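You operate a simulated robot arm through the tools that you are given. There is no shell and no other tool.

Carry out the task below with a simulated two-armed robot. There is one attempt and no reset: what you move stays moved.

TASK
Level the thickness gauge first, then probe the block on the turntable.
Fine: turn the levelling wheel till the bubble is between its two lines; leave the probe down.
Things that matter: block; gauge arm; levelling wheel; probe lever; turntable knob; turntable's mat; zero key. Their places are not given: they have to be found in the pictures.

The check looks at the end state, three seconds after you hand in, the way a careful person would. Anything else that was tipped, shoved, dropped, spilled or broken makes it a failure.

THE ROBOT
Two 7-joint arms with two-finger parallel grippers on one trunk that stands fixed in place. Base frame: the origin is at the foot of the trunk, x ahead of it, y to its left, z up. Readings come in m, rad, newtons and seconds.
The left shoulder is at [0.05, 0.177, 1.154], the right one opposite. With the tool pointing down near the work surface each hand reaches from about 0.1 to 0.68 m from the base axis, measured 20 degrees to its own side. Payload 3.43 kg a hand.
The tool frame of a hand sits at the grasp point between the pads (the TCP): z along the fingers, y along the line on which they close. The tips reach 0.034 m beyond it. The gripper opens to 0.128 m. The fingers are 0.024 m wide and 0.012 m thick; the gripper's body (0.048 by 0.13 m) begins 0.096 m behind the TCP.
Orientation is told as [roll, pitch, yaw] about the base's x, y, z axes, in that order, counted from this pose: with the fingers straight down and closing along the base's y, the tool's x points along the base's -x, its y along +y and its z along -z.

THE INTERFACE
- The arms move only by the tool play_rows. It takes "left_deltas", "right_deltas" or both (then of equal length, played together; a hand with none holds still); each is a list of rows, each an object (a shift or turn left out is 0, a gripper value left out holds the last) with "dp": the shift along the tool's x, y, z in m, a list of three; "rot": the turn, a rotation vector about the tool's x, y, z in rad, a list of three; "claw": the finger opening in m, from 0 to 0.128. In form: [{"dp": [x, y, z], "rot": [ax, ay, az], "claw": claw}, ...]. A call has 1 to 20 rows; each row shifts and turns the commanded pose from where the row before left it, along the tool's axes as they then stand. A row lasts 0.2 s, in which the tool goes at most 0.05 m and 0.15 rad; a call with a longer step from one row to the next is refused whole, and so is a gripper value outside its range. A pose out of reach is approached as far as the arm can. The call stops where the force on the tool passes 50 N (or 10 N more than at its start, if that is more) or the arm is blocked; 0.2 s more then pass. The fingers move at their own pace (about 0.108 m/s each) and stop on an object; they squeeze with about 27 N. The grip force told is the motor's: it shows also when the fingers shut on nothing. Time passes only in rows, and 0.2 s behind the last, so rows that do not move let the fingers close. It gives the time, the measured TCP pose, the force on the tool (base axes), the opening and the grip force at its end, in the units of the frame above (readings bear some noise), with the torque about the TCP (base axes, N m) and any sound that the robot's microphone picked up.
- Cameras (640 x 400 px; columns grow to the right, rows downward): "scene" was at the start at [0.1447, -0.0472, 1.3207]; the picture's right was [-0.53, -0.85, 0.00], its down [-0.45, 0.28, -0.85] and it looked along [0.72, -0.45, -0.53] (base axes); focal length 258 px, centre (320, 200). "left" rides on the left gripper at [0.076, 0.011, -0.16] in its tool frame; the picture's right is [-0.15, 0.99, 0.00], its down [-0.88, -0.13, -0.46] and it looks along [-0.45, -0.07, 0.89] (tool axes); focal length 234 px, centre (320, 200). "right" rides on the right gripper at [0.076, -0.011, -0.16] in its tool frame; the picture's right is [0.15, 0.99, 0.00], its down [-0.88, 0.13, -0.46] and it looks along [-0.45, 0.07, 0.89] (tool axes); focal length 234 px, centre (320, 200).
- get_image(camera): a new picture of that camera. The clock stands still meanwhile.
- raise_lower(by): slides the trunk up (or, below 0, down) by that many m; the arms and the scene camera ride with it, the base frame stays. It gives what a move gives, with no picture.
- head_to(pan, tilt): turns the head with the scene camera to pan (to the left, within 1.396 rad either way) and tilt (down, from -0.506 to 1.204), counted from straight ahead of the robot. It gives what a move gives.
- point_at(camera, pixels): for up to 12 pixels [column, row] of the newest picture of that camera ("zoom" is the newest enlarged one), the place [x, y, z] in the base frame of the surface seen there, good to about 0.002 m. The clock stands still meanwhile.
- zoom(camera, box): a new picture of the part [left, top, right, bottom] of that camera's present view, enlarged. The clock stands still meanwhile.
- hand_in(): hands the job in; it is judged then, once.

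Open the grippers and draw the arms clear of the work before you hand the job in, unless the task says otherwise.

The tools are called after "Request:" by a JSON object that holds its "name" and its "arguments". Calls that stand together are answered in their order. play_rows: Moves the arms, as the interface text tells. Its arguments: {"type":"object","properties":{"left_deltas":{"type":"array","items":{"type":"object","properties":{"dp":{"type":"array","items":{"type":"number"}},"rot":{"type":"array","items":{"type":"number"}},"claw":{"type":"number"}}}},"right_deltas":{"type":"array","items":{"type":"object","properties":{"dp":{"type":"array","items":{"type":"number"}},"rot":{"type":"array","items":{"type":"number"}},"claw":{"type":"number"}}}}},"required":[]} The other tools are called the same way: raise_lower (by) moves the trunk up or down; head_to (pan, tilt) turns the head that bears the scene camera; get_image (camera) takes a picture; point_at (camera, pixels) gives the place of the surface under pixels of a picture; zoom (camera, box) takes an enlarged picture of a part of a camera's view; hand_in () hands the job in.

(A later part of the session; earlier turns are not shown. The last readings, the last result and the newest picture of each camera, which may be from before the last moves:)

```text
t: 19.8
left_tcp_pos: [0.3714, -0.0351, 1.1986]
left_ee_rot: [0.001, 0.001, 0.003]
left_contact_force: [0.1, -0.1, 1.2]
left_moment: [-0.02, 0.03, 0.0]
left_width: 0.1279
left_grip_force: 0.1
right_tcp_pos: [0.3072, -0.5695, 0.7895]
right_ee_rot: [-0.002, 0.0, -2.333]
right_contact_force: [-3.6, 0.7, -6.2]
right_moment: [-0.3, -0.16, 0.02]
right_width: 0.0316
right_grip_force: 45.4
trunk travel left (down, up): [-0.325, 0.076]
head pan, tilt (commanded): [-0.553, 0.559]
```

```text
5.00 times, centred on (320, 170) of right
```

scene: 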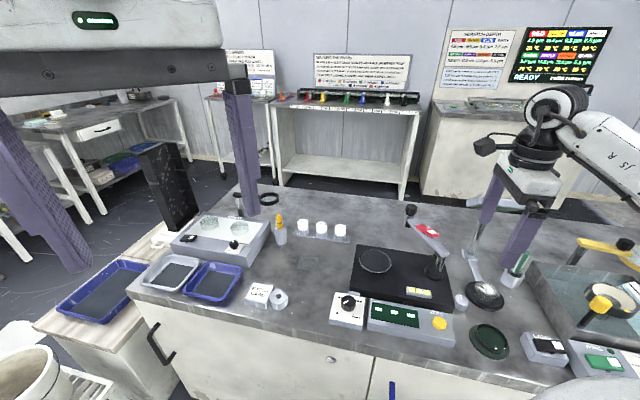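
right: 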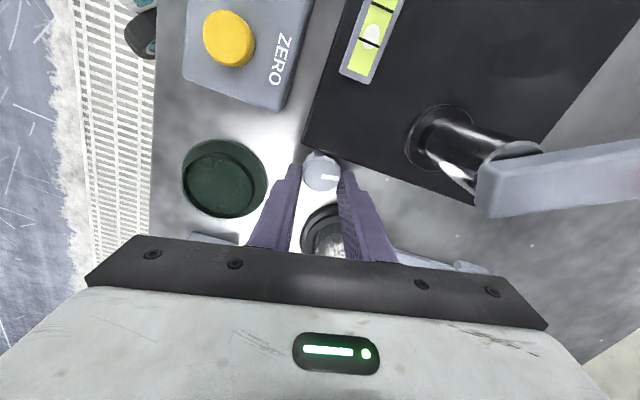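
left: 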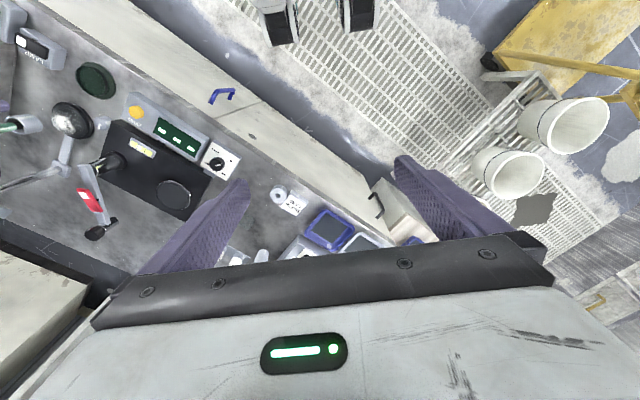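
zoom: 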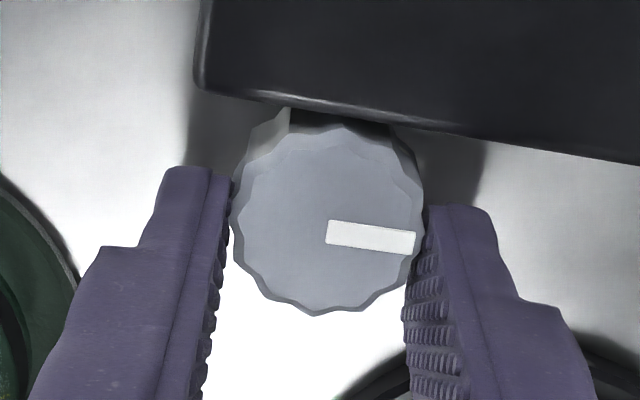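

At 0.30 rad back the bubble returned to ≈362, i.e. about 70 px/rad; I need ≈0.5 rad more clockwise. I turn 0.35 rad further in this grip, pausing to let the bubble settle.

Request:
{"name": "play_rows", "arguments": {"right_deltas": [{"dp": [0, -0.0004, 0], "rot": [0, 0, 0.05]}, {"dp": [0, -0.0004, 0], "rot": [0, 0, 0.05]}, {"dp": [0, -0.0004, 0], "rot": [0, 0, 0.05]}, {"dp": [0, -0.0004, 0], "rot": [0, 0, 0.05]}, {"dp": [0, -0.0004, 0], "rot": [0, 0, 0.05]}, {"dp": [0, -0.0004, 0], "rot": [0, 0, 0.05]}, {"dp": [0, -0.0004, 0], "rot": [0, 0, 0.05]}, {}, {}, {}, {}]}}

Request:
{"name": "zoom", "arguments": {"camera": "scene", "box": [403, 282, 435, 302]}}

Request:
{"name": "zoom", "arguments": {"camera": "right", "box": [256, 130, 384, 210]}}

```text
t: 22.2
left_tcp_pos: [0.3713, -0.0333, 1.1992]
left_ee_rot: [0.002, -0.002, 0.002]
left_contact_force: [-0.3, 0.1, 0.1]
left_moment: [0.0, 0.0, 0.01]
left_width: 0.1282
left_grip_force: 0.0
right_tcp_pos: [0.3055, -0.5682, 0.7892]
right_ee_rot: [0.0, 0.0, -2.683]
right_contact_force: [-6.7, 0.0, -5.3]
right_moment: [-0.38, 0.11, 0.03]
right_width: 0.0316
right_grip_force: 45.1
trunk travel left (down, up): [-0.325, 0.076]
head pan, tilt (commanded): [-0.553, 0.559]
```

```text
16.00 times, centred on (419, 292) of scene
```

zoom: 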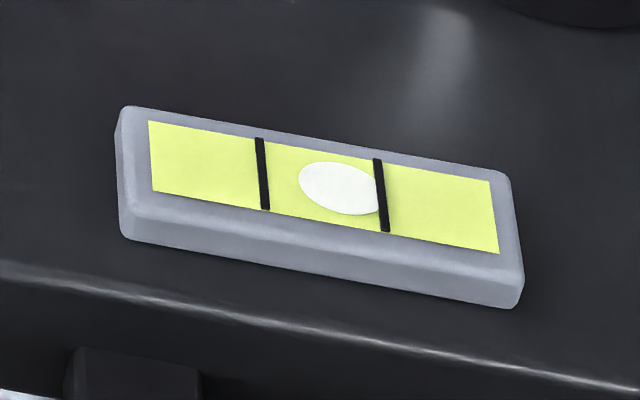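

```text
5.00 times, centred on (320, 170) of right
```

zoom: 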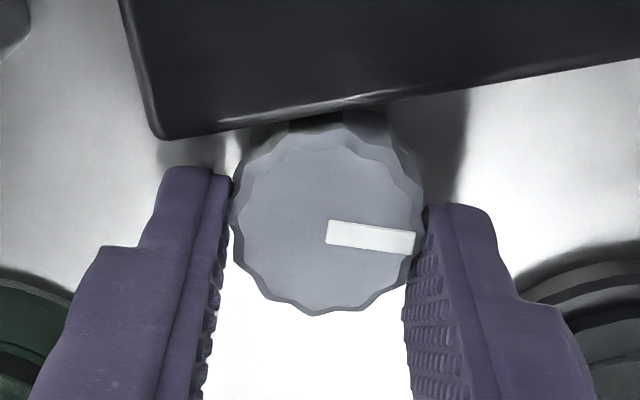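

The bubble centre is now at ≈341 with mid ≈323; about 0.3 rad more clockwise is needed. I open, rotate back 0.5 rad around the wheel, regrip.

Request:
{"name": "play_rows", "arguments": {"right_deltas": [{"claw": 0.05}, {}, {"dp": [0, 0.0008, 0], "rot": [0, 0, -0.1]}, {"dp": [0, 0.0008, 0], "rot": [0, 0, -0.1]}, {"dp": [0, 0.0008, 0], "rot": [0, 0, -0.1]}, {"dp": [0, 0.0008, 0], "rot": [0, 0, -0.1]}, {}]}}

Request:
{"name": "zoom", "arguments": {"camera": "right", "box": [256, 130, 384, 210]}}

Request:
{"name": "zoom", "arguments": {"camera": "scene", "box": [403, 282, 435, 302]}}

```text
t: 23.8
left_tcp_pos: [0.3711, -0.0335, 1.1999]
left_ee_rot: [-0.002, 0.0, 0.001]
left_contact_force: [-0.2, 0.0, 0.4]
left_moment: [0.0, -0.02, 0.04]
left_width: 0.128
left_grip_force: 0.1
right_tcp_pos: [0.3093, -0.5692, 0.7897]
right_ee_rot: [-0.001, 0.0, -2.281]
right_contact_force: [0.0, 0.4, -0.1]
right_moment: [0.03, 0.03, 0.03]
right_width: 0.05
right_grip_force: 0.1
trunk travel left (down, up): [-0.325, 0.076]
head pan, tilt (commanded): [-0.553, 0.559]
```

```text
5.00 times, centred on (320, 170) of right
```

zoom: 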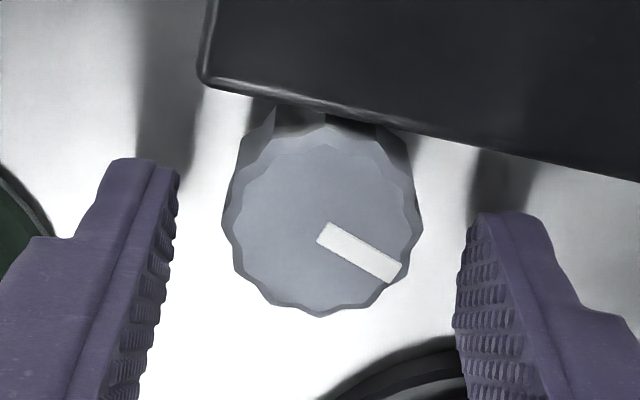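

```text
16.00 times, centred on (419, 292) of scene
```

zoom: 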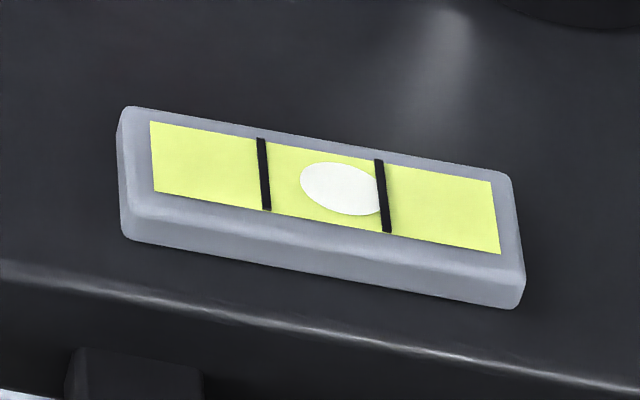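

The bubble stayed put (≈341). I close again and turn ≈0.27 rad clockwise.

Request:
{"name": "play_rows", "arguments": {"right_deltas": [{"claw": 0.03}, {"claw": 0.02}, {}, {"dp": [0, -0.0004, 0], "rot": [0, 0, 0.045]}, {"dp": [0, -0.0004, 0], "rot": [0, 0, 0.045]}, {"dp": [0, -0.0004, 0], "rot": [0, 0, 0.045]}, {"dp": [0, -0.0004, 0], "rot": [0, 0, 0.045]}, {"dp": [0, -0.0004, 0], "rot": [0, 0, 0.045]}, {"dp": [0, -0.0004, 0], "rot": [0, 0, 0.045]}, {}, {}, {}, {}]}}

Request:
{"name": "zoom", "arguments": {"camera": "scene", "box": [403, 282, 435, 302]}}

Request:
{"name": "zoom", "arguments": {"camera": "right", "box": [256, 130, 384, 210]}}

```text
t: 26.6
left_tcp_pos: [0.372, -0.0341, 1.1998]
left_ee_rot: [-0.003, 0.0, 0.001]
left_contact_force: [1.0, -0.3, 0.0]
left_moment: [0.03, -0.01, 0.0]
left_width: 0.1278
left_grip_force: 0.0
right_tcp_pos: [0.3057, -0.5677, 0.7886]
right_ee_rot: [-0.002, -0.001, -2.553]
right_contact_force: [-5.6, 5.0, -6.2]
right_moment: [-0.37, 0.05, 0.05]
right_width: 0.0312
right_grip_force: 45.2
trunk travel left (down, up): [-0.325, 0.076]
head pan, tilt (commanded): [-0.553, 0.559]
```

```text
16.00 times, centred on (419, 292) of scene
```

zoom: 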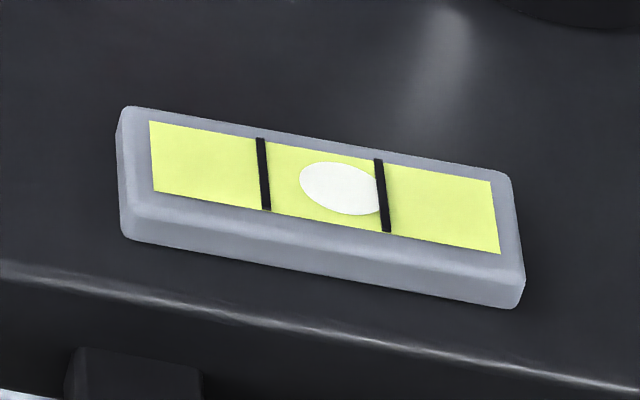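

```text
5.00 times, centred on (320, 170) of right
```

zoom: 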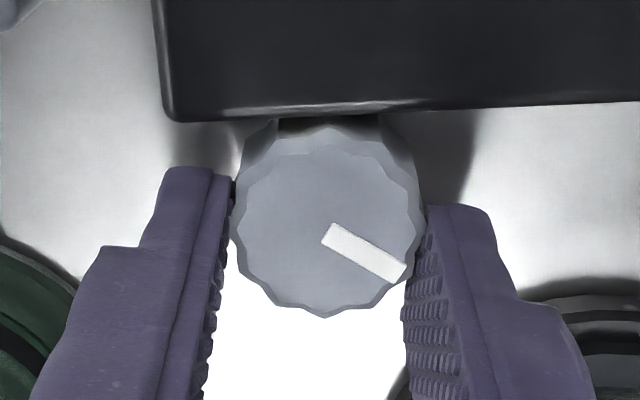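

The wheel turned but the bubble stayed at ≈340, so the bubble likely moves in steps (≈20 px per detent of roughly 0.5 rad). I turn 0.2 rad further clockwise in this grip.

Request:
{"name": "play_rows", "arguments": {"right_deltas": [{"dp": [0, -0.0004, 0], "rot": [0, 0, 0.05]}, {"dp": [0, -0.0004, 0], "rot": [0, 0, 0.05]}, {"dp": [0, -0.0004, 0], "rot": [0, 0, 0.05]}, {"dp": [0, -0.0004, 0], "rot": [0, 0, 0.05]}, {}, {}, {}]}}

Request:
{"name": "zoom", "arguments": {"camera": "scene", "box": [403, 282, 435, 302]}}

Request:
{"name": "zoom", "arguments": {"camera": "right", "box": [256, 130, 384, 210]}}

```text
t: 28.2
left_tcp_pos: [0.372, -0.0341, 1.2002]
left_ee_rot: [-0.002, 0.0, 0.003]
left_contact_force: [-0.4, -0.3, -0.3]
left_moment: [-0.03, 0.01, -0.01]
left_width: 0.1281
left_grip_force: 0.0
right_tcp_pos: [0.3069, -0.5675, 0.7904]
right_ee_rot: [0.001, -0.001, -2.754]
right_contact_force: [0.0, 10.0, -4.7]
right_moment: [-0.04, 0.06, 0.07]
right_width: 0.0313
right_grip_force: 45.5
trunk travel left (down, up): [-0.325, 0.076]
head pan, tilt (commanded): [-0.553, 0.559]
```

```text
16.00 times, centred on (419, 292) of scene
```

zoom: 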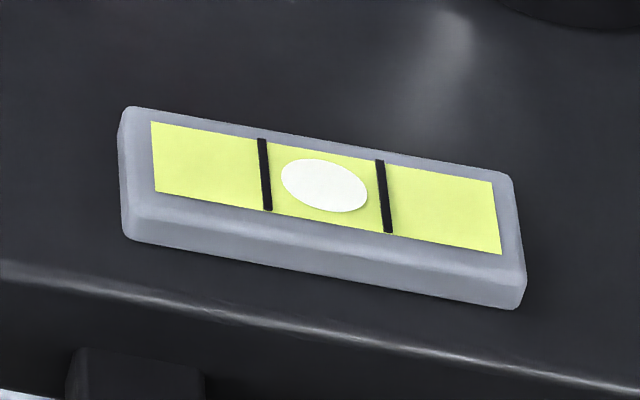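

```text
5.00 times, centred on (320, 170) of right
```

zoom: 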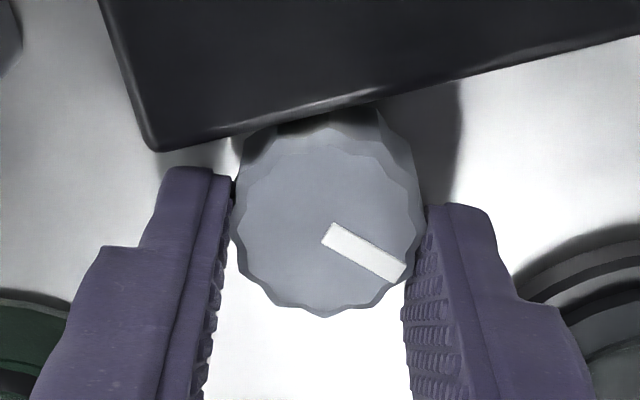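

The bubble is now centred (281–369 between lines at ≈267 and ≈384). To avoid sitting on the edge of a step, I regrip and turn a further ≈0.2 rad, checking the bubble along the way.

Request:
{"name": "play_rows", "arguments": {"right_deltas": [{"claw": 0.05}, {}, {"dp": [0, 0.0008, 0], "rot": [0, 0, -0.1]}, {"dp": [0, 0.0008, 0], "rot": [0, 0, -0.1]}, {"dp": [0, 0.0008, 0], "rot": [0, 0, -0.1]}, {"dp": [0, 0.0008, 0], "rot": [0, 0, -0.1]}, {}]}}

Request:
{"name": "zoom", "arguments": {"camera": "right", "box": [256, 130, 384, 210]}}

Request:
{"name": "zoom", "arguments": {"camera": "scene", "box": [403, 282, 435, 302]}}

```text
t: 29.8
left_tcp_pos: [0.3718, -0.0338, 1.2001]
left_ee_rot: [-0.001, 0.0, 0.002]
left_contact_force: [-0.1, -0.9, -0.2]
left_moment: [0.0, -0.02, 0.0]
left_width: 0.128
left_grip_force: 0.1
right_tcp_pos: [0.3081, -0.5692, 0.7897]
right_ee_rot: [-0.002, -0.001, -2.352]
right_contact_force: [-0.3, 0.5, -0.3]
right_moment: [0.01, -0.01, 0.02]
right_width: 0.0499
right_grip_force: 0.2
trunk travel left (down, up): [-0.325, 0.076]
head pan, tilt (commanded): [-0.553, 0.559]
```

```text
5.00 times, centred on (320, 170) of right
```

zoom: 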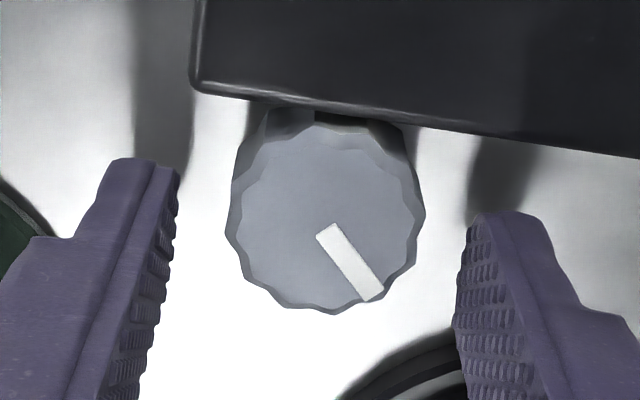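

```text
16.00 times, centred on (419, 292) of scene
```

zoom: 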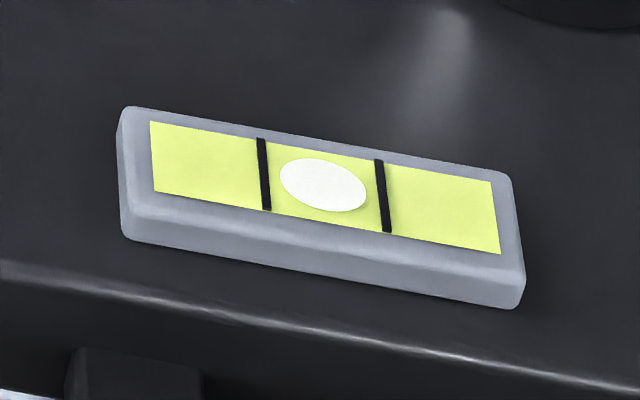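

The bubble stays centred after release (280–367, lines ≈264/384). I add one small regrip turn of 0.1 rad to sit well inside this step, then release.

Request:
{"name": "play_rows", "arguments": {"right_deltas": [{"claw": 0.03}, {"claw": 0.02}, {}, {"dp": [0, -0.0004, 0], "rot": [0, 0, 0.05]}, {"dp": [0, -0.0004, 0], "rot": [0, 0, 0.05]}, {}, {}]}}

Request:
{"name": "zoom", "arguments": {"camera": "scene", "box": [403, 282, 435, 302]}}

Request:
{"name": "zoom", "arguments": {"camera": "right", "box": [256, 130, 384, 210]}}

```text
t: 31.4
left_tcp_pos: [0.3721, -0.0334, 1.2]
left_ee_rot: [-0.001, -0.001, 0.003]
left_contact_force: [0.2, -0.5, 0.8]
left_moment: [-0.01, -0.02, -0.03]
left_width: 0.1281
left_grip_force: 0.0
right_tcp_pos: [0.3071, -0.5682, 0.7887]
right_ee_rot: [0.001, -0.001, -2.452]
right_contact_force: [-1.4, 0.1, 0.6]
right_moment: [-0.08, 0.28, -0.02]
right_width: 0.0307
right_grip_force: 45.2
trunk travel left (down, up): [-0.325, 0.076]
head pan, tilt (commanded): [-0.553, 0.559]
```

```text
16.00 times, centred on (419, 292) of scene
```

zoom: 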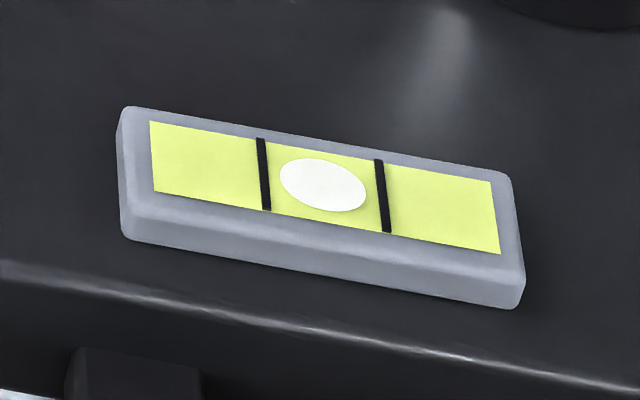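

```text
5.00 times, centred on (320, 170) of right
```

zoom: 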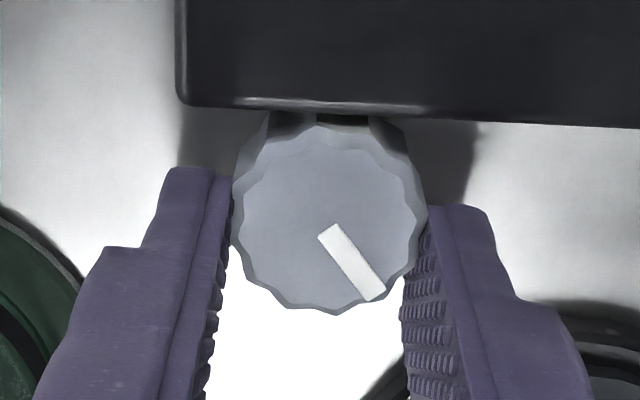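

Still centred, so levelling is done. I open, lift straight up, and turn the hand to yaw −45° so it closes along the block's long side.

Request:
{"name": "play_rows", "arguments": {"right_deltas": [{"claw": 0.05}, {}, {"dp": [0, 0, -0.03]}, {"dp": [0, 0, -0.04]}, {"dp": [0, 0, -0.04]}, {"dp": [0, 0, -0.04]}, {"dp": [0, 0, -0.04]}, {"rot": [0, 0, -0.139]}, {"rot": [0, 0, -0.139]}, {"rot": [0, 0, -0.139]}, {"rot": [0, 0, -0.139]}, {"rot": [0, 0, -0.139]}, {"rot": [0, 0, -0.139]}, {"rot": [0, 0, -0.139]}, {"rot": [0, 0, -0.139]}, {"rot": [0, 0, -0.139]}, {"rot": [0, 0, -0.139]}, {"rot": [0, 0, -0.139]}, {"rot": [0, 0, -0.138]}, {}]}}

Request:
{"name": "zoom", "arguments": {"camera": "scene", "box": [400, 270, 480, 320]}}

```text
t: 35.6
left_tcp_pos: [0.3717, -0.0339, 1.1991]
left_ee_rot: [-0.003, -0.001, 0.001]
left_contact_force: [0.8, 0.1, 0.4]
left_moment: [0.01, 0.03, 0.01]
left_width: 0.1281
left_grip_force: 0.1
right_tcp_pos: [0.3068, -0.5683, 0.9795]
right_ee_rot: [-0.001, -0.002, -0.785]
right_contact_force: [0.4, 0.2, 0.6]
right_moment: [0.0, -0.01, -0.01]
right_width: 0.05
right_grip_force: 0.0
trunk travel left (down, up): [-0.325, 0.076]
head pan, tilt (commanded): [-0.553, 0.559]
```

```text
8.00 times, centred on (440, 295) of scene
```

zoom: 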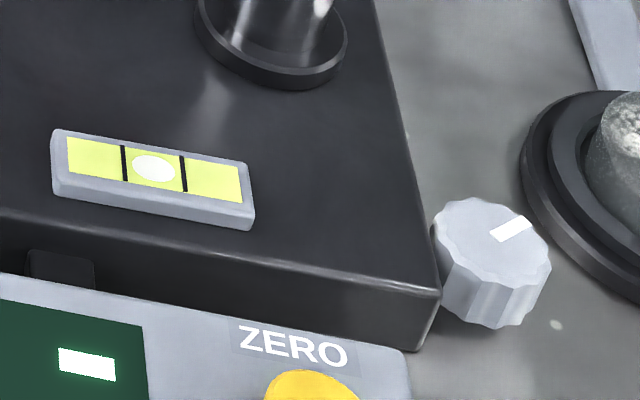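

The bubble is between the lines with the hand gone. Now I move to above the glass block at (0.636,-0.308).

Request:
{"name": "play_rows", "arguments": {"right_deltas": [{"dp": [-0.0049, 0.0416, 0.005], "claw": 0.09}, {"dp": [-0.0049, 0.0416, 0.005]}, {"dp": [-0.0049, 0.0416, 0.005]}, {"dp": [-0.0049, 0.0416, 0.005]}, {"dp": [-0.0049, 0.0416, 0.005]}, {"dp": [-0.0049, 0.0416, 0.005]}, {"dp": [-0.0049, 0.0416, 0.005]}, {"dp": [-0.0049, 0.0416, 0.005]}, {"dp": [-0.0049, 0.0416, 0.005]}, {"dp": [-0.0049, 0.0416, 0.005]}, {}]}}

Request:
{"name": "get_image", "arguments": {"camera": "right"}}

Request:
{"name": "get_image", "arguments": {"camera": "scene"}}

```text
t: 38.0
left_tcp_pos: [0.3716, -0.0327, 1.1998]
left_ee_rot: [0.0, 0.0, 0.001]
left_contact_force: [0.0, 0.4, 0.0]
left_moment: [-0.01, 0.02, -0.02]
left_width: 0.1279
left_grip_force: 0.0
right_tcp_pos: [0.5852, -0.3277, 0.9419]
right_ee_rot: [0.003, -0.002, -0.784]
right_contact_force: [0.4, -0.2, -0.8]
right_moment: [0.01, 0.02, 0.03]
right_width: 0.0898
right_grip_force: 0.1
right hand out of reach, approached as far as the arm can: row 9, 10
trunk travel left (down, up): [-0.325, 0.076]
head pan, tilt (commanded): [-0.553, 0.559]
```

```text
taken
```

right: 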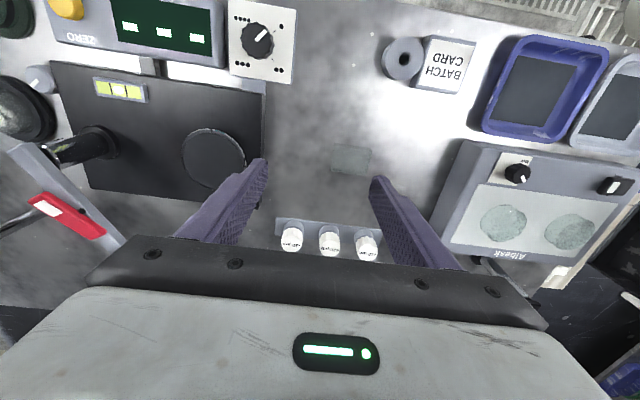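

```text
taken
```

scene: 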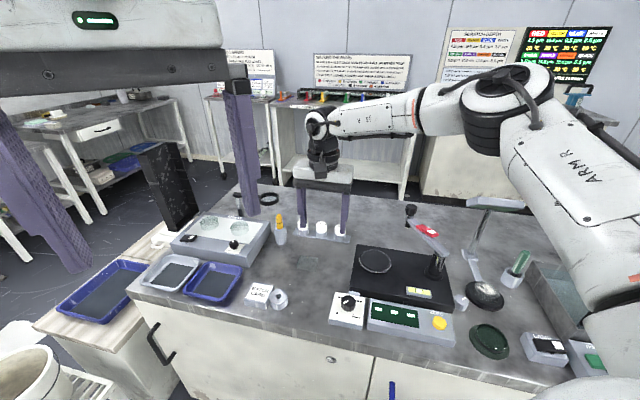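

The arm is just out of reach at this height; lowering the trunk will level the shoulder with the wrist. First I check the pots' heights so lowering by 0.1 m is safe.

Request:
{"name": "point_at", "arguments": {"camera": "right", "pixels": [[292, 232], [329, 237], [366, 240], [350, 158], [400, 60], [280, 215], [480, 180], [470, 140]]}}

Request:
{"name": "zoom", "arguments": {"camera": "right", "box": [302, 125, 398, 185]}}

```text
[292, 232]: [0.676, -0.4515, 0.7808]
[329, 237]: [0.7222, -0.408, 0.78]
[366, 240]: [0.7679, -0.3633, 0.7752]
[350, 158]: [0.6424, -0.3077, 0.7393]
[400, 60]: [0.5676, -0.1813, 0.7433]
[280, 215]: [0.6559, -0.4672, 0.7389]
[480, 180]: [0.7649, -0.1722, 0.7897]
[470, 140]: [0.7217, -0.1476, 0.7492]
```

```text
6.67 times, centred on (350, 155) of right
```

zoom: 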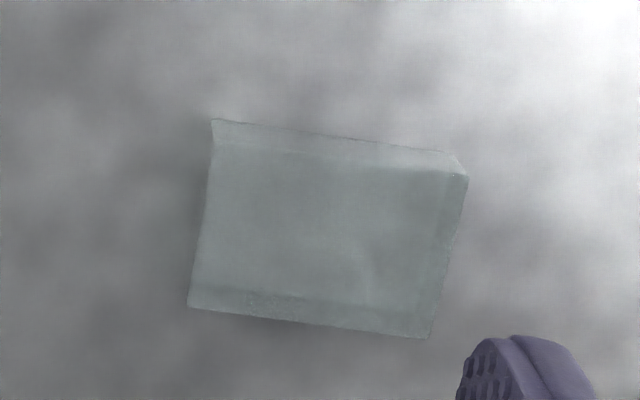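

The pots' tops (z≈0.78) are well clear. I lower the trunk by 0.10 m.

Request:
{"name": "raise_lower", "arguments": {"by": -0.1}}

```text
t: 39.3
left_tcp_pos: [0.3717, -0.0334, 1.1005]
left_ee_rot: [-0.002, -0.001, -0.001]
left_contact_force: [-0.3, -0.3, -0.3]
left_moment: [0.0, -0.02, 0.02]
left_width: 0.1282
left_grip_force: 0.0
right_tcp_pos: [0.5843, -0.3264, 0.8426]
right_ee_rot: [0.004, -0.002, -0.786]
right_contact_force: [-0.2, 0.7, -0.2]
right_moment: [0.02, -0.02, 0.02]
right_width: 0.09
right_grip_force: 0.0
trunk travel left (down, up): [-0.225, 0.176]
head pan, tilt (commanded): [-0.553, 0.559]
```

Now I move over the block centre at z≈0.83.

Request:
{"name": "play_rows", "arguments": {"right_deltas": [{"dp": [-0.0078, 0.0165, 0.003]}, {"dp": [-0.0078, 0.0165, 0.003]}, {"dp": [-0.0079, 0.0166, 0.003]}, {}]}}

Request:
{"name": "get_image", "arguments": {"camera": "right"}}

Request:
{"name": "zoom", "arguments": {"camera": "right", "box": [240, 130, 400, 230]}}

Request:
{"name": "get_image", "arguments": {"camera": "scene"}}

```text
t: 40.3
left_tcp_pos: [0.3717, -0.0333, 1.0991]
left_ee_rot: [-0.001, 0.0, 0.001]
left_contact_force: [0.3, -0.4, -0.5]
left_moment: [-0.01, -0.01, -0.01]
left_width: 0.1278
left_grip_force: 0.2
right_tcp_pos: [0.5856, -0.3264, 0.842]
right_ee_rot: [0.005, -0.003, -0.787]
right_contact_force: [0.8, -0.6, -0.6]
right_moment: [0.02, -0.02, 0.0]
right_width: 0.0899
right_grip_force: 0.1
right hand out of reach, approached as far as the arm can: row 1, 2, 3
trunk travel left (down, up): [-0.225, 0.176]
head pan, tilt (commanded): [-0.553, 0.559]
```

```text
taken
```

right: 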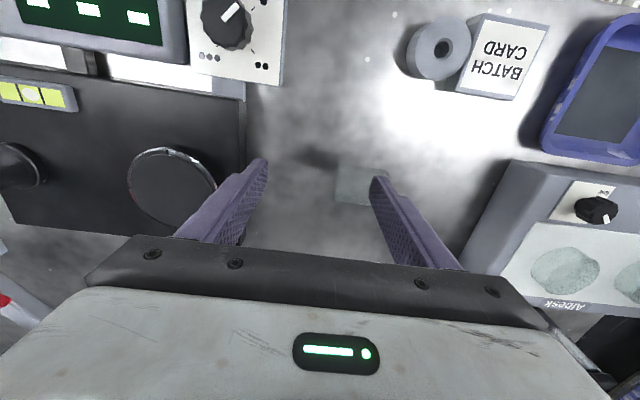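

```text
4.00 times, centred on (320, 180) of right
```

zoom: 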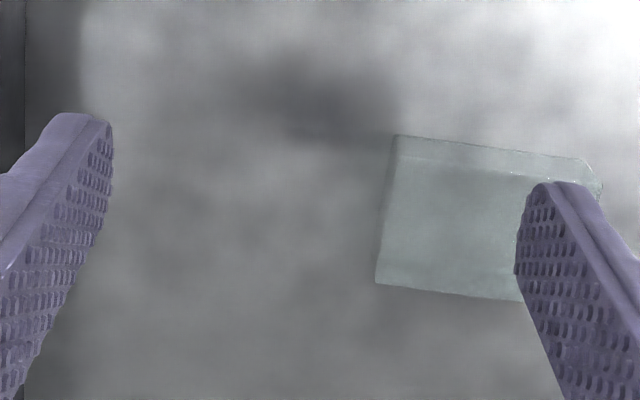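

```text
taken
```

scene: 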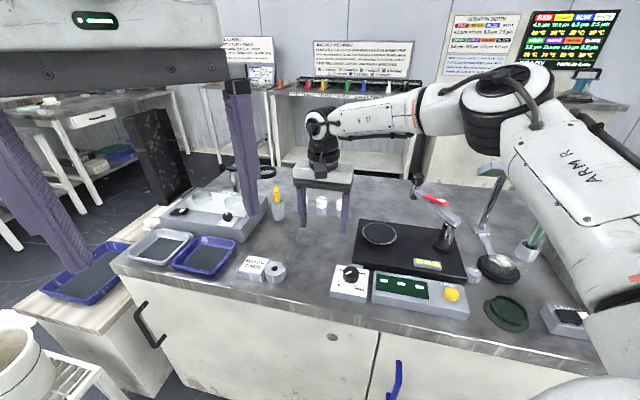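

Still out of reach because the trunk lowers shoulder and hand alike; reach grows as the hand gets lower relative to the shoulder. I raise the trunk back, tilt the tool ~6° about its closing axis (fingers pointing slightly outward), and descend toward the block.

Request:
{"name": "raise_lower", "arguments": {"by": 0.1}}

Request:
{"name": "play_rows", "arguments": {"right_deltas": [{"rot": [0, -0.05, 0]}, {"rot": [0, -0.05, 0]}, {"dp": [-0.0033, 0.0122, 0.0255]}, {"dp": [-0.0033, 0.0122, 0.0255]}, {"dp": [-0.0033, 0.0122, 0.0255]}, {"dp": [-0.0033, 0.0122, 0.0255]}, {}]}}

```text
t: 41.7
left_tcp_pos: [0.3716, -0.0346, 1.1991]
left_ee_rot: [-0.001, -0.001, 0.003]
left_contact_force: [-0.5, -0.1, -0.7]
left_moment: [0.0, -0.01, -0.01]
left_width: 0.128
left_grip_force: 0.0
right_tcp_pos: [0.5847, -0.3263, 0.9404]
right_ee_rot: [0.002, -0.002, -0.786]
right_contact_force: [1.1, -0.2, -0.2]
right_moment: [0.0, -0.01, -0.02]
right_width: 0.09
right_grip_force: 0.0
trunk travel left (down, up): [-0.325, 0.076]
head pan, tilt (commanded): [-0.553, 0.559]
```

```text
t: 43.3
left_tcp_pos: [0.3721, -0.0332, 1.2001]
left_ee_rot: [-0.001, 0.001, 0.002]
left_contact_force: [1.3, -0.5, -0.6]
left_moment: [-0.02, -0.02, 0.03]
left_width: 0.1281
left_grip_force: 0.1
right_tcp_pos: [0.5708, -0.33, 0.8729]
right_ee_rot: [0.004, -0.1, -0.784]
right_contact_force: [0.6, -1.0, -0.4]
right_moment: [-0.03, 0.04, -0.02]
right_width: 0.09
right_grip_force: 0.1
right hand out of reach, approached as far as the arm can: row 3, 4, 5, 6
trunk travel left (down, up): [-0.325, 0.076]
head pan, tilt (commanded): [-0.553, 0.559]
```

Tilting that way didn't help, so the limit is probably a wrist joint tied to this yaw. I untilt, lift, and test yaw −135° (closing across the block's short side) for reach.

Request:
{"name": "play_rows", "arguments": {"right_deltas": [{"dp": [0, 0, -0.03], "rot": [0, 0.05, 0]}, {"dp": [0, 0, -0.03], "rot": [0, 0.05, 0]}, {"rot": [0, 0, 0.131]}, {"rot": [0, 0, 0.131]}, {"rot": [0, 0, 0.131]}, {"rot": [0, 0, 0.131]}, {"rot": [0, 0, 0.131]}, {"rot": [0, 0, 0.131]}, {"rot": [0, 0, 0.131]}, {"rot": [0, 0, 0.131]}, {"rot": [0, 0, 0.131]}, {"rot": [0, 0, 0.131]}, {"rot": [0, 0, 0.131]}, {"rot": [0, 0, 0.131]}, {}]}}

Request:
{"name": "play_rows", "arguments": {"right_deltas": [{"dp": [0.0205, 0.0101, 0.01]}, {"dp": [0.0205, 0.0101, 0.01]}, {"dp": [0.0205, 0.0101, 0.01]}, {}]}}

```text
t: 46.5
left_tcp_pos: [0.3709, -0.0344, 1.2002]
left_ee_rot: [-0.001, 0.0, 0.001]
left_contact_force: [0.7, 0.5, -0.5]
left_moment: [0.02, 0.02, -0.01]
left_width: 0.128
left_grip_force: 0.0
right_tcp_pos: [0.5674, -0.3276, 0.9322]
right_ee_rot: [0.002, 0.002, -2.36]
right_contact_force: [-1.0, -0.1, 0.0]
right_moment: [0.0, -0.02, -0.01]
right_width: 0.0899
right_grip_force: 0.0
trunk travel left (down, up): [-0.325, 0.076]
head pan, tilt (commanded): [-0.553, 0.559]
```

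```text
t: 47.5
left_tcp_pos: [0.3722, -0.0339, 1.2]
left_ee_rot: [-0.003, -0.001, 0.001]
left_contact_force: [0.6, 0.3, -0.6]
left_moment: [0.01, 0.0, 0.01]
left_width: 0.1279
left_grip_force: 0.0
right_tcp_pos: [0.578, -0.3221, 0.9223]
right_ee_rot: [0.001, 0.004, -2.357]
right_contact_force: [-0.2, 0.6, -0.6]
right_moment: [-0.03, 0.0, -0.03]
right_width: 0.0899
right_grip_force: 0.0
right hand out of reach, approached as far as the arm can: row 1, 2, 3
trunk travel left (down, up): [-0.325, 0.076]
head pan, tilt (commanded): [-0.553, 0.559]
```

The limit seems set by the forearm/wrist bend; the forearm comes in from the right, so a tilt of the fingertips toward (+x,+y) — about the closing axis at yaw −135° — should help. I lower a bit, tilt 0.15 rad that way, and try moving out.

Request:
{"name": "play_rows", "arguments": {"right_deltas": [{"dp": [-0.005, 0, 0.03]}, {"dp": [-0.005, 0, 0.03]}, {"rot": [0, 0.05, 0]}, {"rot": [0, 0.05, 0]}, {"rot": [0, 0.05, 0]}, {}]}}

Request:
{"name": "play_rows", "arguments": {"right_deltas": [{"dp": [0.012, 0.006, 0]}, {"dp": [0.012, 0.006, 0]}, {"dp": [0.012, 0.006, 0]}, {"dp": [0.012, 0.006, 0]}, {}]}}

```text
t: 48.9
left_tcp_pos: [0.371, -0.0335, 1.2002]
left_ee_rot: [-0.001, 0.0, 0.001]
left_contact_force: [0.5, 1.2, 0.0]
left_moment: [0.0, -0.03, 0.01]
left_width: 0.1277
left_grip_force: 0.1
right_tcp_pos: [0.5582, -0.3331, 0.8703]
right_ee_rot: [0.002, 0.153, -2.358]
right_contact_force: [-0.5, -0.6, 0.6]
right_moment: [-0.02, -0.01, -0.02]
right_width: 0.0901
right_grip_force: 0.1
right hand out of reach, approached as far as the arm can: row 1, 2
trunk travel left (down, up): [-0.325, 0.076]
head pan, tilt (commanded): [-0.553, 0.559]
```

```text
t: 50.1
left_tcp_pos: [0.372, -0.0335, 1.2003]
left_ee_rot: [-0.002, 0.001, 0.001]
left_contact_force: [-1.4, -0.4, 0.0]
left_moment: [0.0, 0.0, -0.01]
left_width: 0.1279
left_grip_force: 0.1
right_tcp_pos: [0.5937, -0.3209, 0.8852]
right_ee_rot: [0.001, 0.154, -2.357]
right_contact_force: [-0.2, -0.5, -0.5]
right_moment: [0.02, 0.01, 0.01]
right_width: 0.0896
right_grip_force: 0.0
right hand out of reach, approached as far as the arm can: row 3, 4
trunk travel left (down, up): [-0.325, 0.076]
head pan, tilt (commanded): [-0.553, 0.559]
```

That tilt helps (now at (0.594,-0.321)), and reach seems better when the hand is higher relative to the shoulder. I raise the hand 6 cm and test moving out to (0.636,-0.308); then the trunk can do the descent.

Request:
{"name": "play_rows", "arguments": {"right_deltas": [{"dp": [0.0046, 0, -0.0297]}, {"dp": [0.0046, 0, -0.0297]}, {"dp": [0.0128, 0.0068, 0.002]}, {"dp": [0.0128, 0.0068, 0.002]}, {"dp": [0.0128, 0.0068, 0.002]}, {}]}}

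```text
t: 51.5
left_tcp_pos: [0.3725, -0.0334, 1.1985]
left_ee_rot: [-0.003, 0.0, 0.002]
left_contact_force: [0.5, -0.3, 0.8]
left_moment: [0.0, 0.03, 0.01]
left_width: 0.1278
left_grip_force: 0.1
right_tcp_pos: [0.6135, -0.3109, 0.9479]
right_ee_rot: [0.002, 0.152, -2.359]
right_contact_force: [1.4, 1.0, 0.4]
right_moment: [0.01, -0.02, -0.04]
right_width: 0.0901
right_grip_force: 0.1
right hand out of reach, approached as far as the arm can: row 4, 5
trunk travel left (down, up): [-0.325, 0.076]
head pan, tilt (commanded): [-0.553, 0.559]
```

Closer: (0.6135,-0.311). I tilt another 0.12 rad and move out the last ~2 cm.

Request:
{"name": "play_rows", "arguments": {"right_deltas": [{"rot": [0, 0.04, 0]}, {"rot": [0, 0.04, 0]}, {"rot": [0, 0.04, 0]}, {"dp": [0.0052, 0.0073, 0.0014]}, {"dp": [0.0053, 0.0073, 0.0015]}, {}]}}

Request:
{"name": "get_image", "arguments": {"camera": "right"}}

Request:
{"name": "get_image", "arguments": {"camera": "scene"}}

```text
t: 52.9
left_tcp_pos: [0.3713, -0.0337, 1.2004]
left_ee_rot: [-0.002, 0.001, 0.001]
left_contact_force: [0.0, -0.4, -1.1]
left_moment: [0.01, 0.01, -0.01]
left_width: 0.1277
left_grip_force: 0.0
right_tcp_pos: [0.6305, -0.3141, 0.9484]
right_ee_rot: [0.001, 0.272, -2.358]
right_contact_force: [0.2, 0.5, -0.6]
right_moment: [0.01, 0.04, 0.01]
right_width: 0.09
right_grip_force: 0.0
trunk travel left (down, up): [-0.325, 0.076]
head pan, tilt (commanded): [-0.553, 0.559]
```

```text
taken
```

right: 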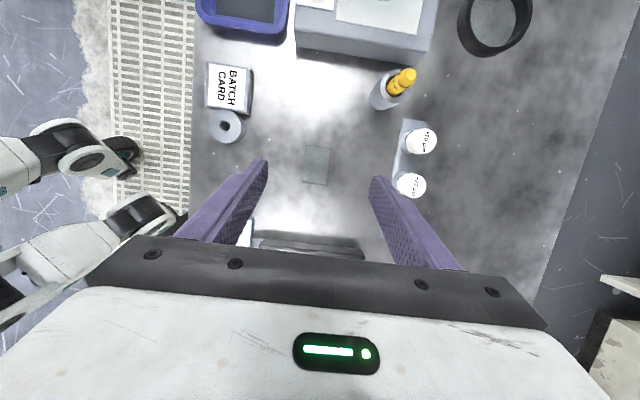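

```text
taken
```

scene: 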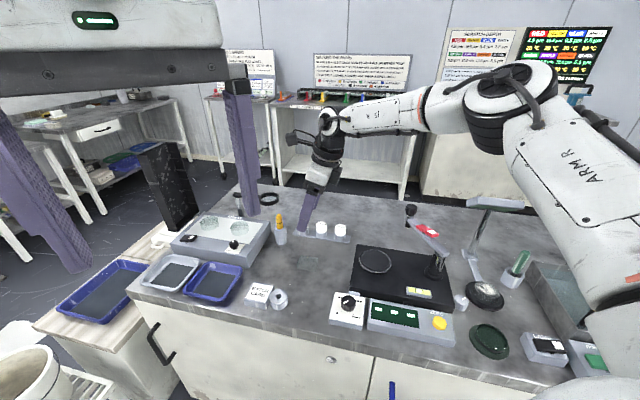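

The hand is over the block now without reach errors. I lower the trunk by 0.11 m to descend vertically, then check alignment closely.

Request:
{"name": "raise_lower", "arguments": {"by": -0.11}}

Request:
{"name": "get_image", "arguments": {"camera": "right"}}

Request:
{"name": "zoom", "arguments": {"camera": "right", "box": [256, 140, 384, 220]}}

Request:
{"name": "get_image", "arguments": {"camera": "scene"}}

```text
t: 54.3
left_tcp_pos: [0.3696, -0.0344, 1.0883]
left_ee_rot: [-0.001, -0.002, 0.002]
left_contact_force: [1.0, 0.4, -0.5]
left_moment: [0.01, 0.03, -0.03]
left_width: 0.128
left_grip_force: 0.1
right_tcp_pos: [0.6312, -0.3144, 0.8385]
right_ee_rot: [0.002, 0.272, -2.359]
right_contact_force: [-0.4, 0.1, 0.4]
right_moment: [0.02, 0.0, 0.02]
right_width: 0.0897
right_grip_force: 0.1
trunk travel left (down, up): [-0.215, 0.186]
head pan, tilt (commanded): [-0.553, 0.559]
```

```text
taken
```

right: 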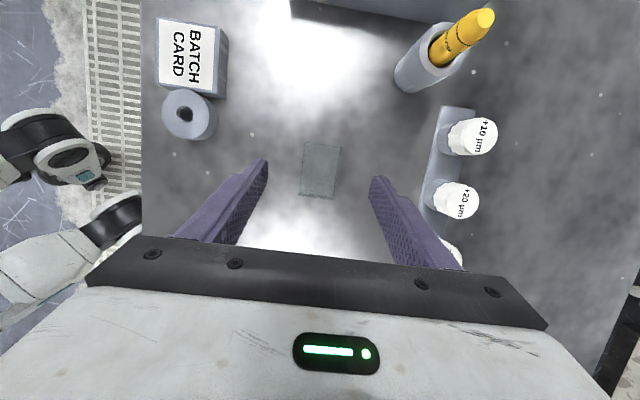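

```text
5.00 times, centred on (320, 180) of right
```

zoom: 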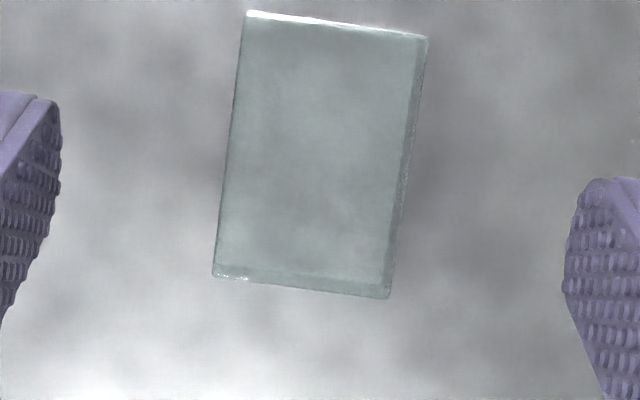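

```text
taken
```

scene: 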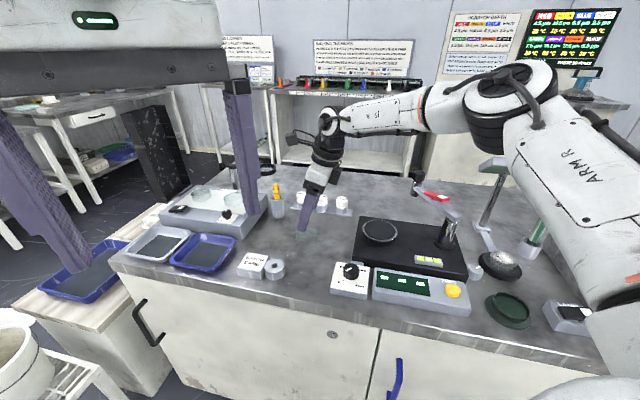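

By projection the block centre is ≈(0.638,-0.308), matching where the pads will be. I lower the trunk a further 0.058 m so the tips sit just above the bench.

Request:
{"name": "raise_lower", "arguments": {"by": -0.058}}

Request:
{"name": "zoom", "arguments": {"camera": "right", "box": [240, 130, 400, 230]}}

Request:
{"name": "zoom", "arguments": {"camera": "scene", "box": [270, 170, 398, 250]}}

```text
t: 55.3
left_tcp_pos: [0.3715, -0.0338, 1.0324]
left_ee_rot: [-0.003, 0.0, 0.001]
left_contact_force: [0.3, 0.5, 0.6]
left_moment: [-0.01, 0.01, 0.0]
left_width: 0.1279
left_grip_force: 0.1
right_tcp_pos: [0.6302, -0.3147, 0.7807]
right_ee_rot: [0.001, 0.272, -2.358]
right_contact_force: [-0.1, 0.2, 0.4]
right_moment: [0.0, 0.04, -0.02]
right_width: 0.0901
right_grip_force: 0.0
trunk travel left (down, up): [-0.157, 0.244]
head pan, tilt (commanded): [-0.553, 0.559]
```

```text
4.00 times, centred on (320, 180) of right
```

zoom: 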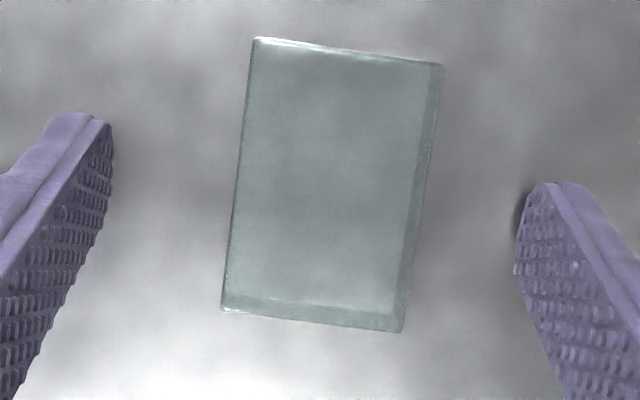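

```text
5.00 times, centred on (334, 210) of scene
```

zoom: 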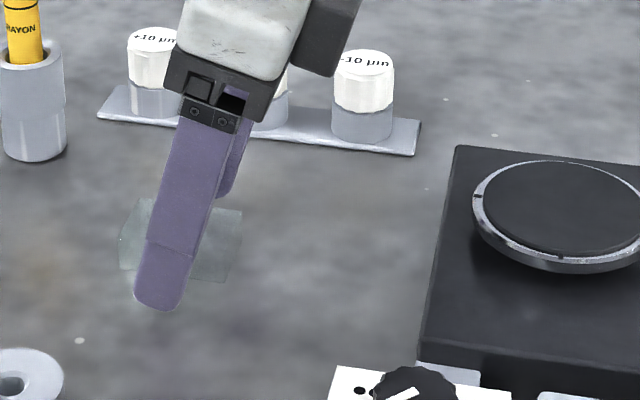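

The fingers straddle the glass block well. I close on it.

Request:
{"name": "play_rows", "arguments": {"right_deltas": [{"claw": 0.06}, {"claw": 0.045}, {"claw": 0.03}, {"claw": 0.03}, {}]}}

Request:
{"name": "zoom", "arguments": {"camera": "right", "box": [240, 130, 400, 230]}}

```text
t: 56.5
left_tcp_pos: [0.3716, -0.0348, 1.0323]
left_ee_rot: [-0.002, 0.0, 0.001]
left_contact_force: [0.3, 0.5, -0.1]
left_moment: [-0.01, -0.01, 0.03]
left_width: 0.1282
left_grip_force: 0.1
right_tcp_pos: [0.6309, -0.3154, 0.7802]
right_ee_rot: [0.002, 0.273, -2.36]
right_contact_force: [1.2, 0.1, -0.2]
right_moment: [0.02, 0.05, 0.01]
right_width: 0.0392
right_grip_force: 27.1
trunk travel left (down, up): [-0.157, 0.244]
head pan, tilt (commanded): [-0.553, 0.559]
```

```text
4.00 times, centred on (320, 180) of right
```

zoom: 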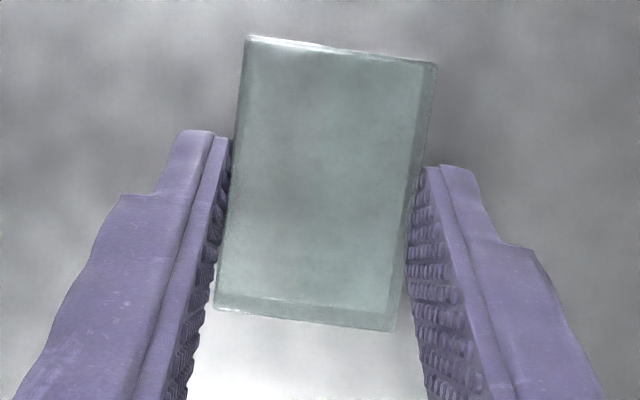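

The block is gripped (width 0.039, block centre about (+0.008,+0.007) from the TCP). I lift it with the trunk by 0.1 m.

Request:
{"name": "raise_lower", "arguments": {"by": 0.1}}

Request:
{"name": "get_image", "arguments": {"camera": "right"}}

Request:
{"name": "get_image", "arguments": {"camera": "scene"}}

```text
t: 57.8
left_tcp_pos: [0.3719, -0.0333, 1.1313]
left_ee_rot: [0.0, 0.0, 0.003]
left_contact_force: [-0.8, -0.2, 0.1]
left_moment: [0.02, 0.03, 0.02]
left_width: 0.1277
left_grip_force: 0.1
right_tcp_pos: [0.6295, -0.3161, 0.8808]
right_ee_rot: [0.0, 0.274, -2.358]
right_contact_force: [-0.4, 0.4, -0.4]
right_moment: [0.0, 0.02, 0.05]
right_width: 0.0391
right_grip_force: 26.9
trunk travel left (down, up): [-0.257, 0.144]
head pan, tilt (commanded): [-0.553, 0.559]
```

```text
taken
```

right: 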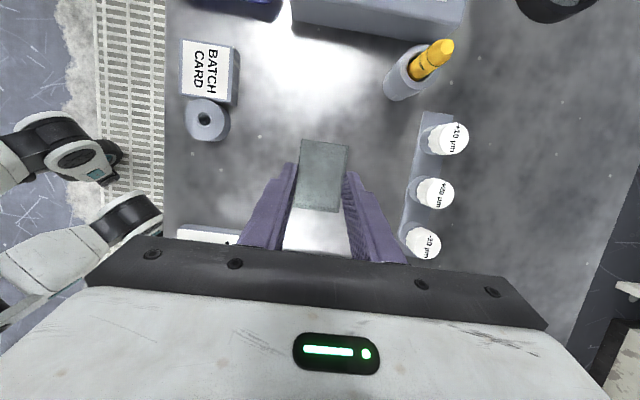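

```text
taken
```

scene: 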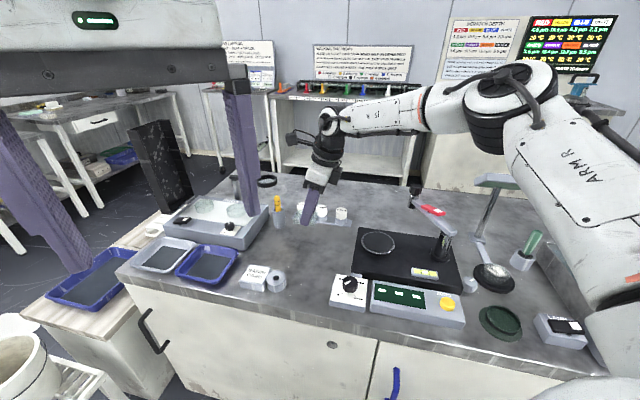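

The block is held level. I carry it over to above the turntable mat, keeping height and orientation.

Request:
{"name": "play_rows", "arguments": {"right_deltas": [{"dp": [-0.0309, 0.003, -0.0086]}, {"dp": [-0.0309, 0.003, -0.0086]}, {"dp": [-0.0309, 0.003, -0.0086]}, {"dp": [-0.0309, 0.003, -0.0086]}, {"dp": [-0.0309, 0.003, -0.0086]}, {"dp": [-0.0307, 0.0031, -0.0086]}, {}]}}

Request:
{"name": "get_image", "arguments": {"camera": "right"}}

Request:
{"name": "zoom", "arguments": {"camera": "scene", "box": [330, 170, 490, 270]}}

```text
t: 59.4
left_tcp_pos: [0.3706, -0.0335, 1.1307]
left_ee_rot: [-0.001, 0.001, 0.001]
left_contact_force: [0.4, 1.0, 0.3]
left_moment: [0.0, 0.0, -0.01]
left_width: 0.128
left_grip_force: 0.1
right_tcp_pos: [0.5064, -0.4631, 0.8808]
right_ee_rot: [-0.001, 0.271, -2.357]
right_contact_force: [0.1, 0.3, -0.6]
right_moment: [0.0, 0.03, -0.02]
right_width: 0.0393
right_grip_force: 27.4
trunk travel left (down, up): [-0.257, 0.144]
head pan, tilt (commanded): [-0.553, 0.559]
```

```text
taken
```

right: 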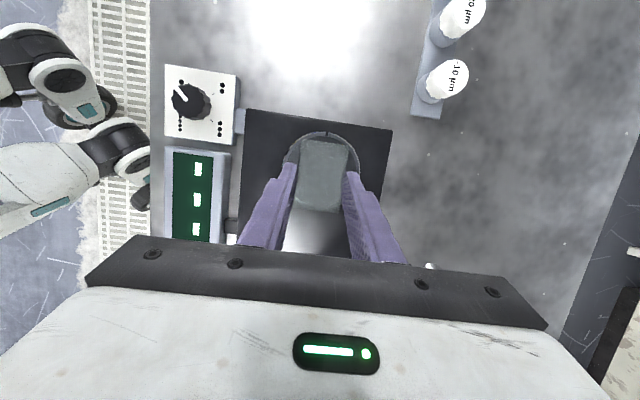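

```text
4.00 times, centred on (410, 220) of scene
```

zoom: 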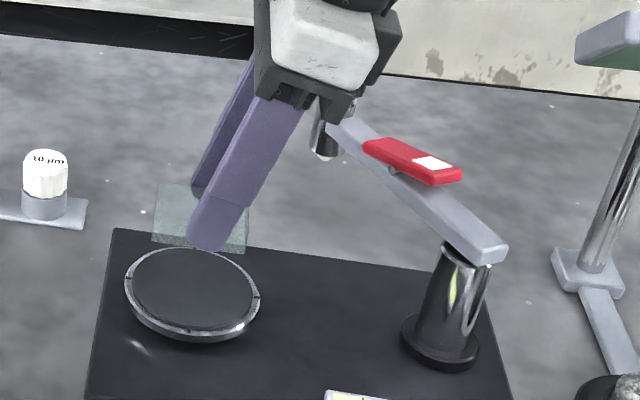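

I zoom the wrist view to check the block's centring over the turntable rim.

Request:
{"name": "zoom", "arguments": {"camera": "right", "box": [256, 115, 400, 205]}}

Request:
{"name": "point_at", "arguments": {"camera": "right", "pixels": [[325, 134], [294, 150], [355, 152], [288, 165], [361, 170], [300, 142], [348, 142], [250, 112], [388, 132]]}}

Request:
{"name": "point_at", "arguments": {"camera": "scene", "pixels": [[365, 241], [392, 242], [377, 251], [380, 236], [378, 243], [410, 204], [406, 210], [420, 206], [442, 212], [452, 231], [445, 255], [437, 213]]}}

```text
4.44 times, centred on (328, 160) of right
```

zoom: 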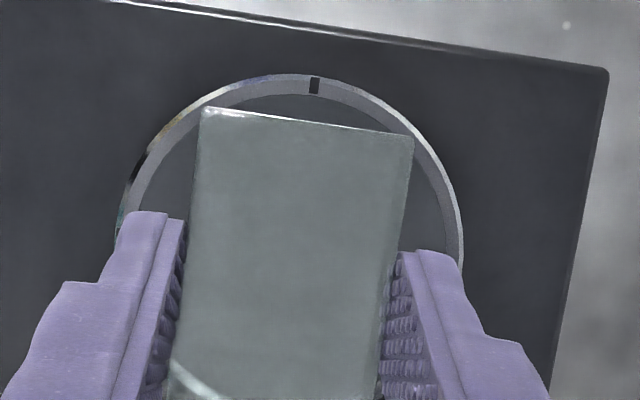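

```text
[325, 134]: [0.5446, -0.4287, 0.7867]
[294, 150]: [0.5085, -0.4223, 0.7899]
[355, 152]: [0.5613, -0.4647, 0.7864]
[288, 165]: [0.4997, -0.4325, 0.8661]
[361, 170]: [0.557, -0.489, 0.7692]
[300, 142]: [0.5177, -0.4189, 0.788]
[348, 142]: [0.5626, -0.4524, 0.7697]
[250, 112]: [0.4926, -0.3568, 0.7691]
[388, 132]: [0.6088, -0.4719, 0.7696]
```

```text
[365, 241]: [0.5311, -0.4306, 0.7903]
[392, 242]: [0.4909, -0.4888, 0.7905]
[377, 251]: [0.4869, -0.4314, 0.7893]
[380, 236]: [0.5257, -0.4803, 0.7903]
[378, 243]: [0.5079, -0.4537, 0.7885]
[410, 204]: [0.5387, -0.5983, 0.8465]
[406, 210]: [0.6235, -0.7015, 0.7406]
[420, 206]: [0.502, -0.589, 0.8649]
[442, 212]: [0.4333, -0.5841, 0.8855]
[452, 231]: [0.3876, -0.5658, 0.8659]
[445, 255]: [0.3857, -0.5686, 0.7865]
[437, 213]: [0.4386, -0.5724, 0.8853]
```

The rim fit gives the mat centre at ≈(0.516,-0.459); the held block is within 3 mm. I correct and descend to about 6 mm above the mat.

Request:
{"name": "play_rows", "arguments": {"right_deltas": [{"dp": [-0.0045, 0.0009, 0.0146]}, {"dp": [-0.0045, 0.0009, 0.0146]}, {"dp": [-0.0045, 0.0008, 0.0146]}, {}]}}

Request:
{"name": "zoom", "arguments": {"camera": "scene", "box": [340, 200, 436, 260]}}

Request:
{"name": "zoom", "arguments": {"camera": "right", "box": [256, 115, 400, 205]}}

```text
t: 60.4
left_tcp_pos: [0.3721, -0.0346, 1.1318]
left_ee_rot: [-0.001, 0.0, 0.002]
left_contact_force: [0.7, -0.1, 0.3]
left_moment: [0.02, 0.02, -0.02]
left_width: 0.1281
left_grip_force: 0.1
right_tcp_pos: [0.508, -0.4664, 0.8348]
right_ee_rot: [0.001, 0.272, -2.356]
right_contact_force: [0.0, 0.1, -1.4]
right_moment: [-0.02, 0.0, -0.01]
right_width: 0.0394
right_grip_force: 26.8
trunk travel left (down, up): [-0.257, 0.144]
head pan, tilt (commanded): [-0.553, 0.559]
```

```text
6.67 times, centred on (388, 230) of scene
```

zoom: 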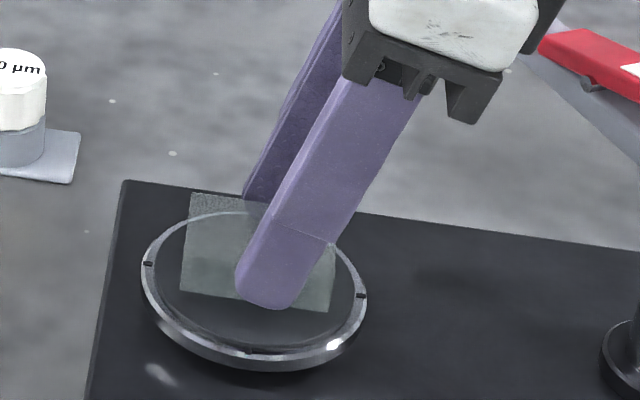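

```text
4.44 times, centred on (328, 160) of right
```

zoom: 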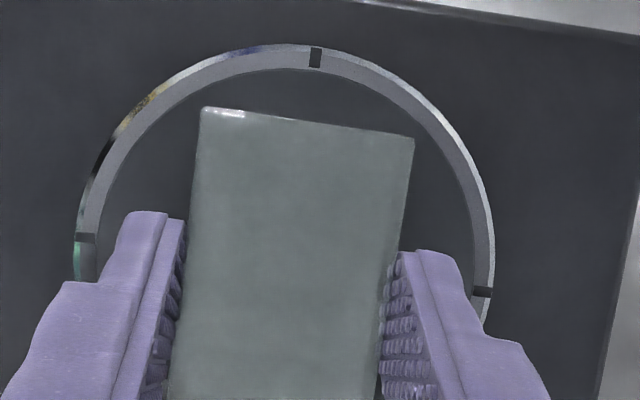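

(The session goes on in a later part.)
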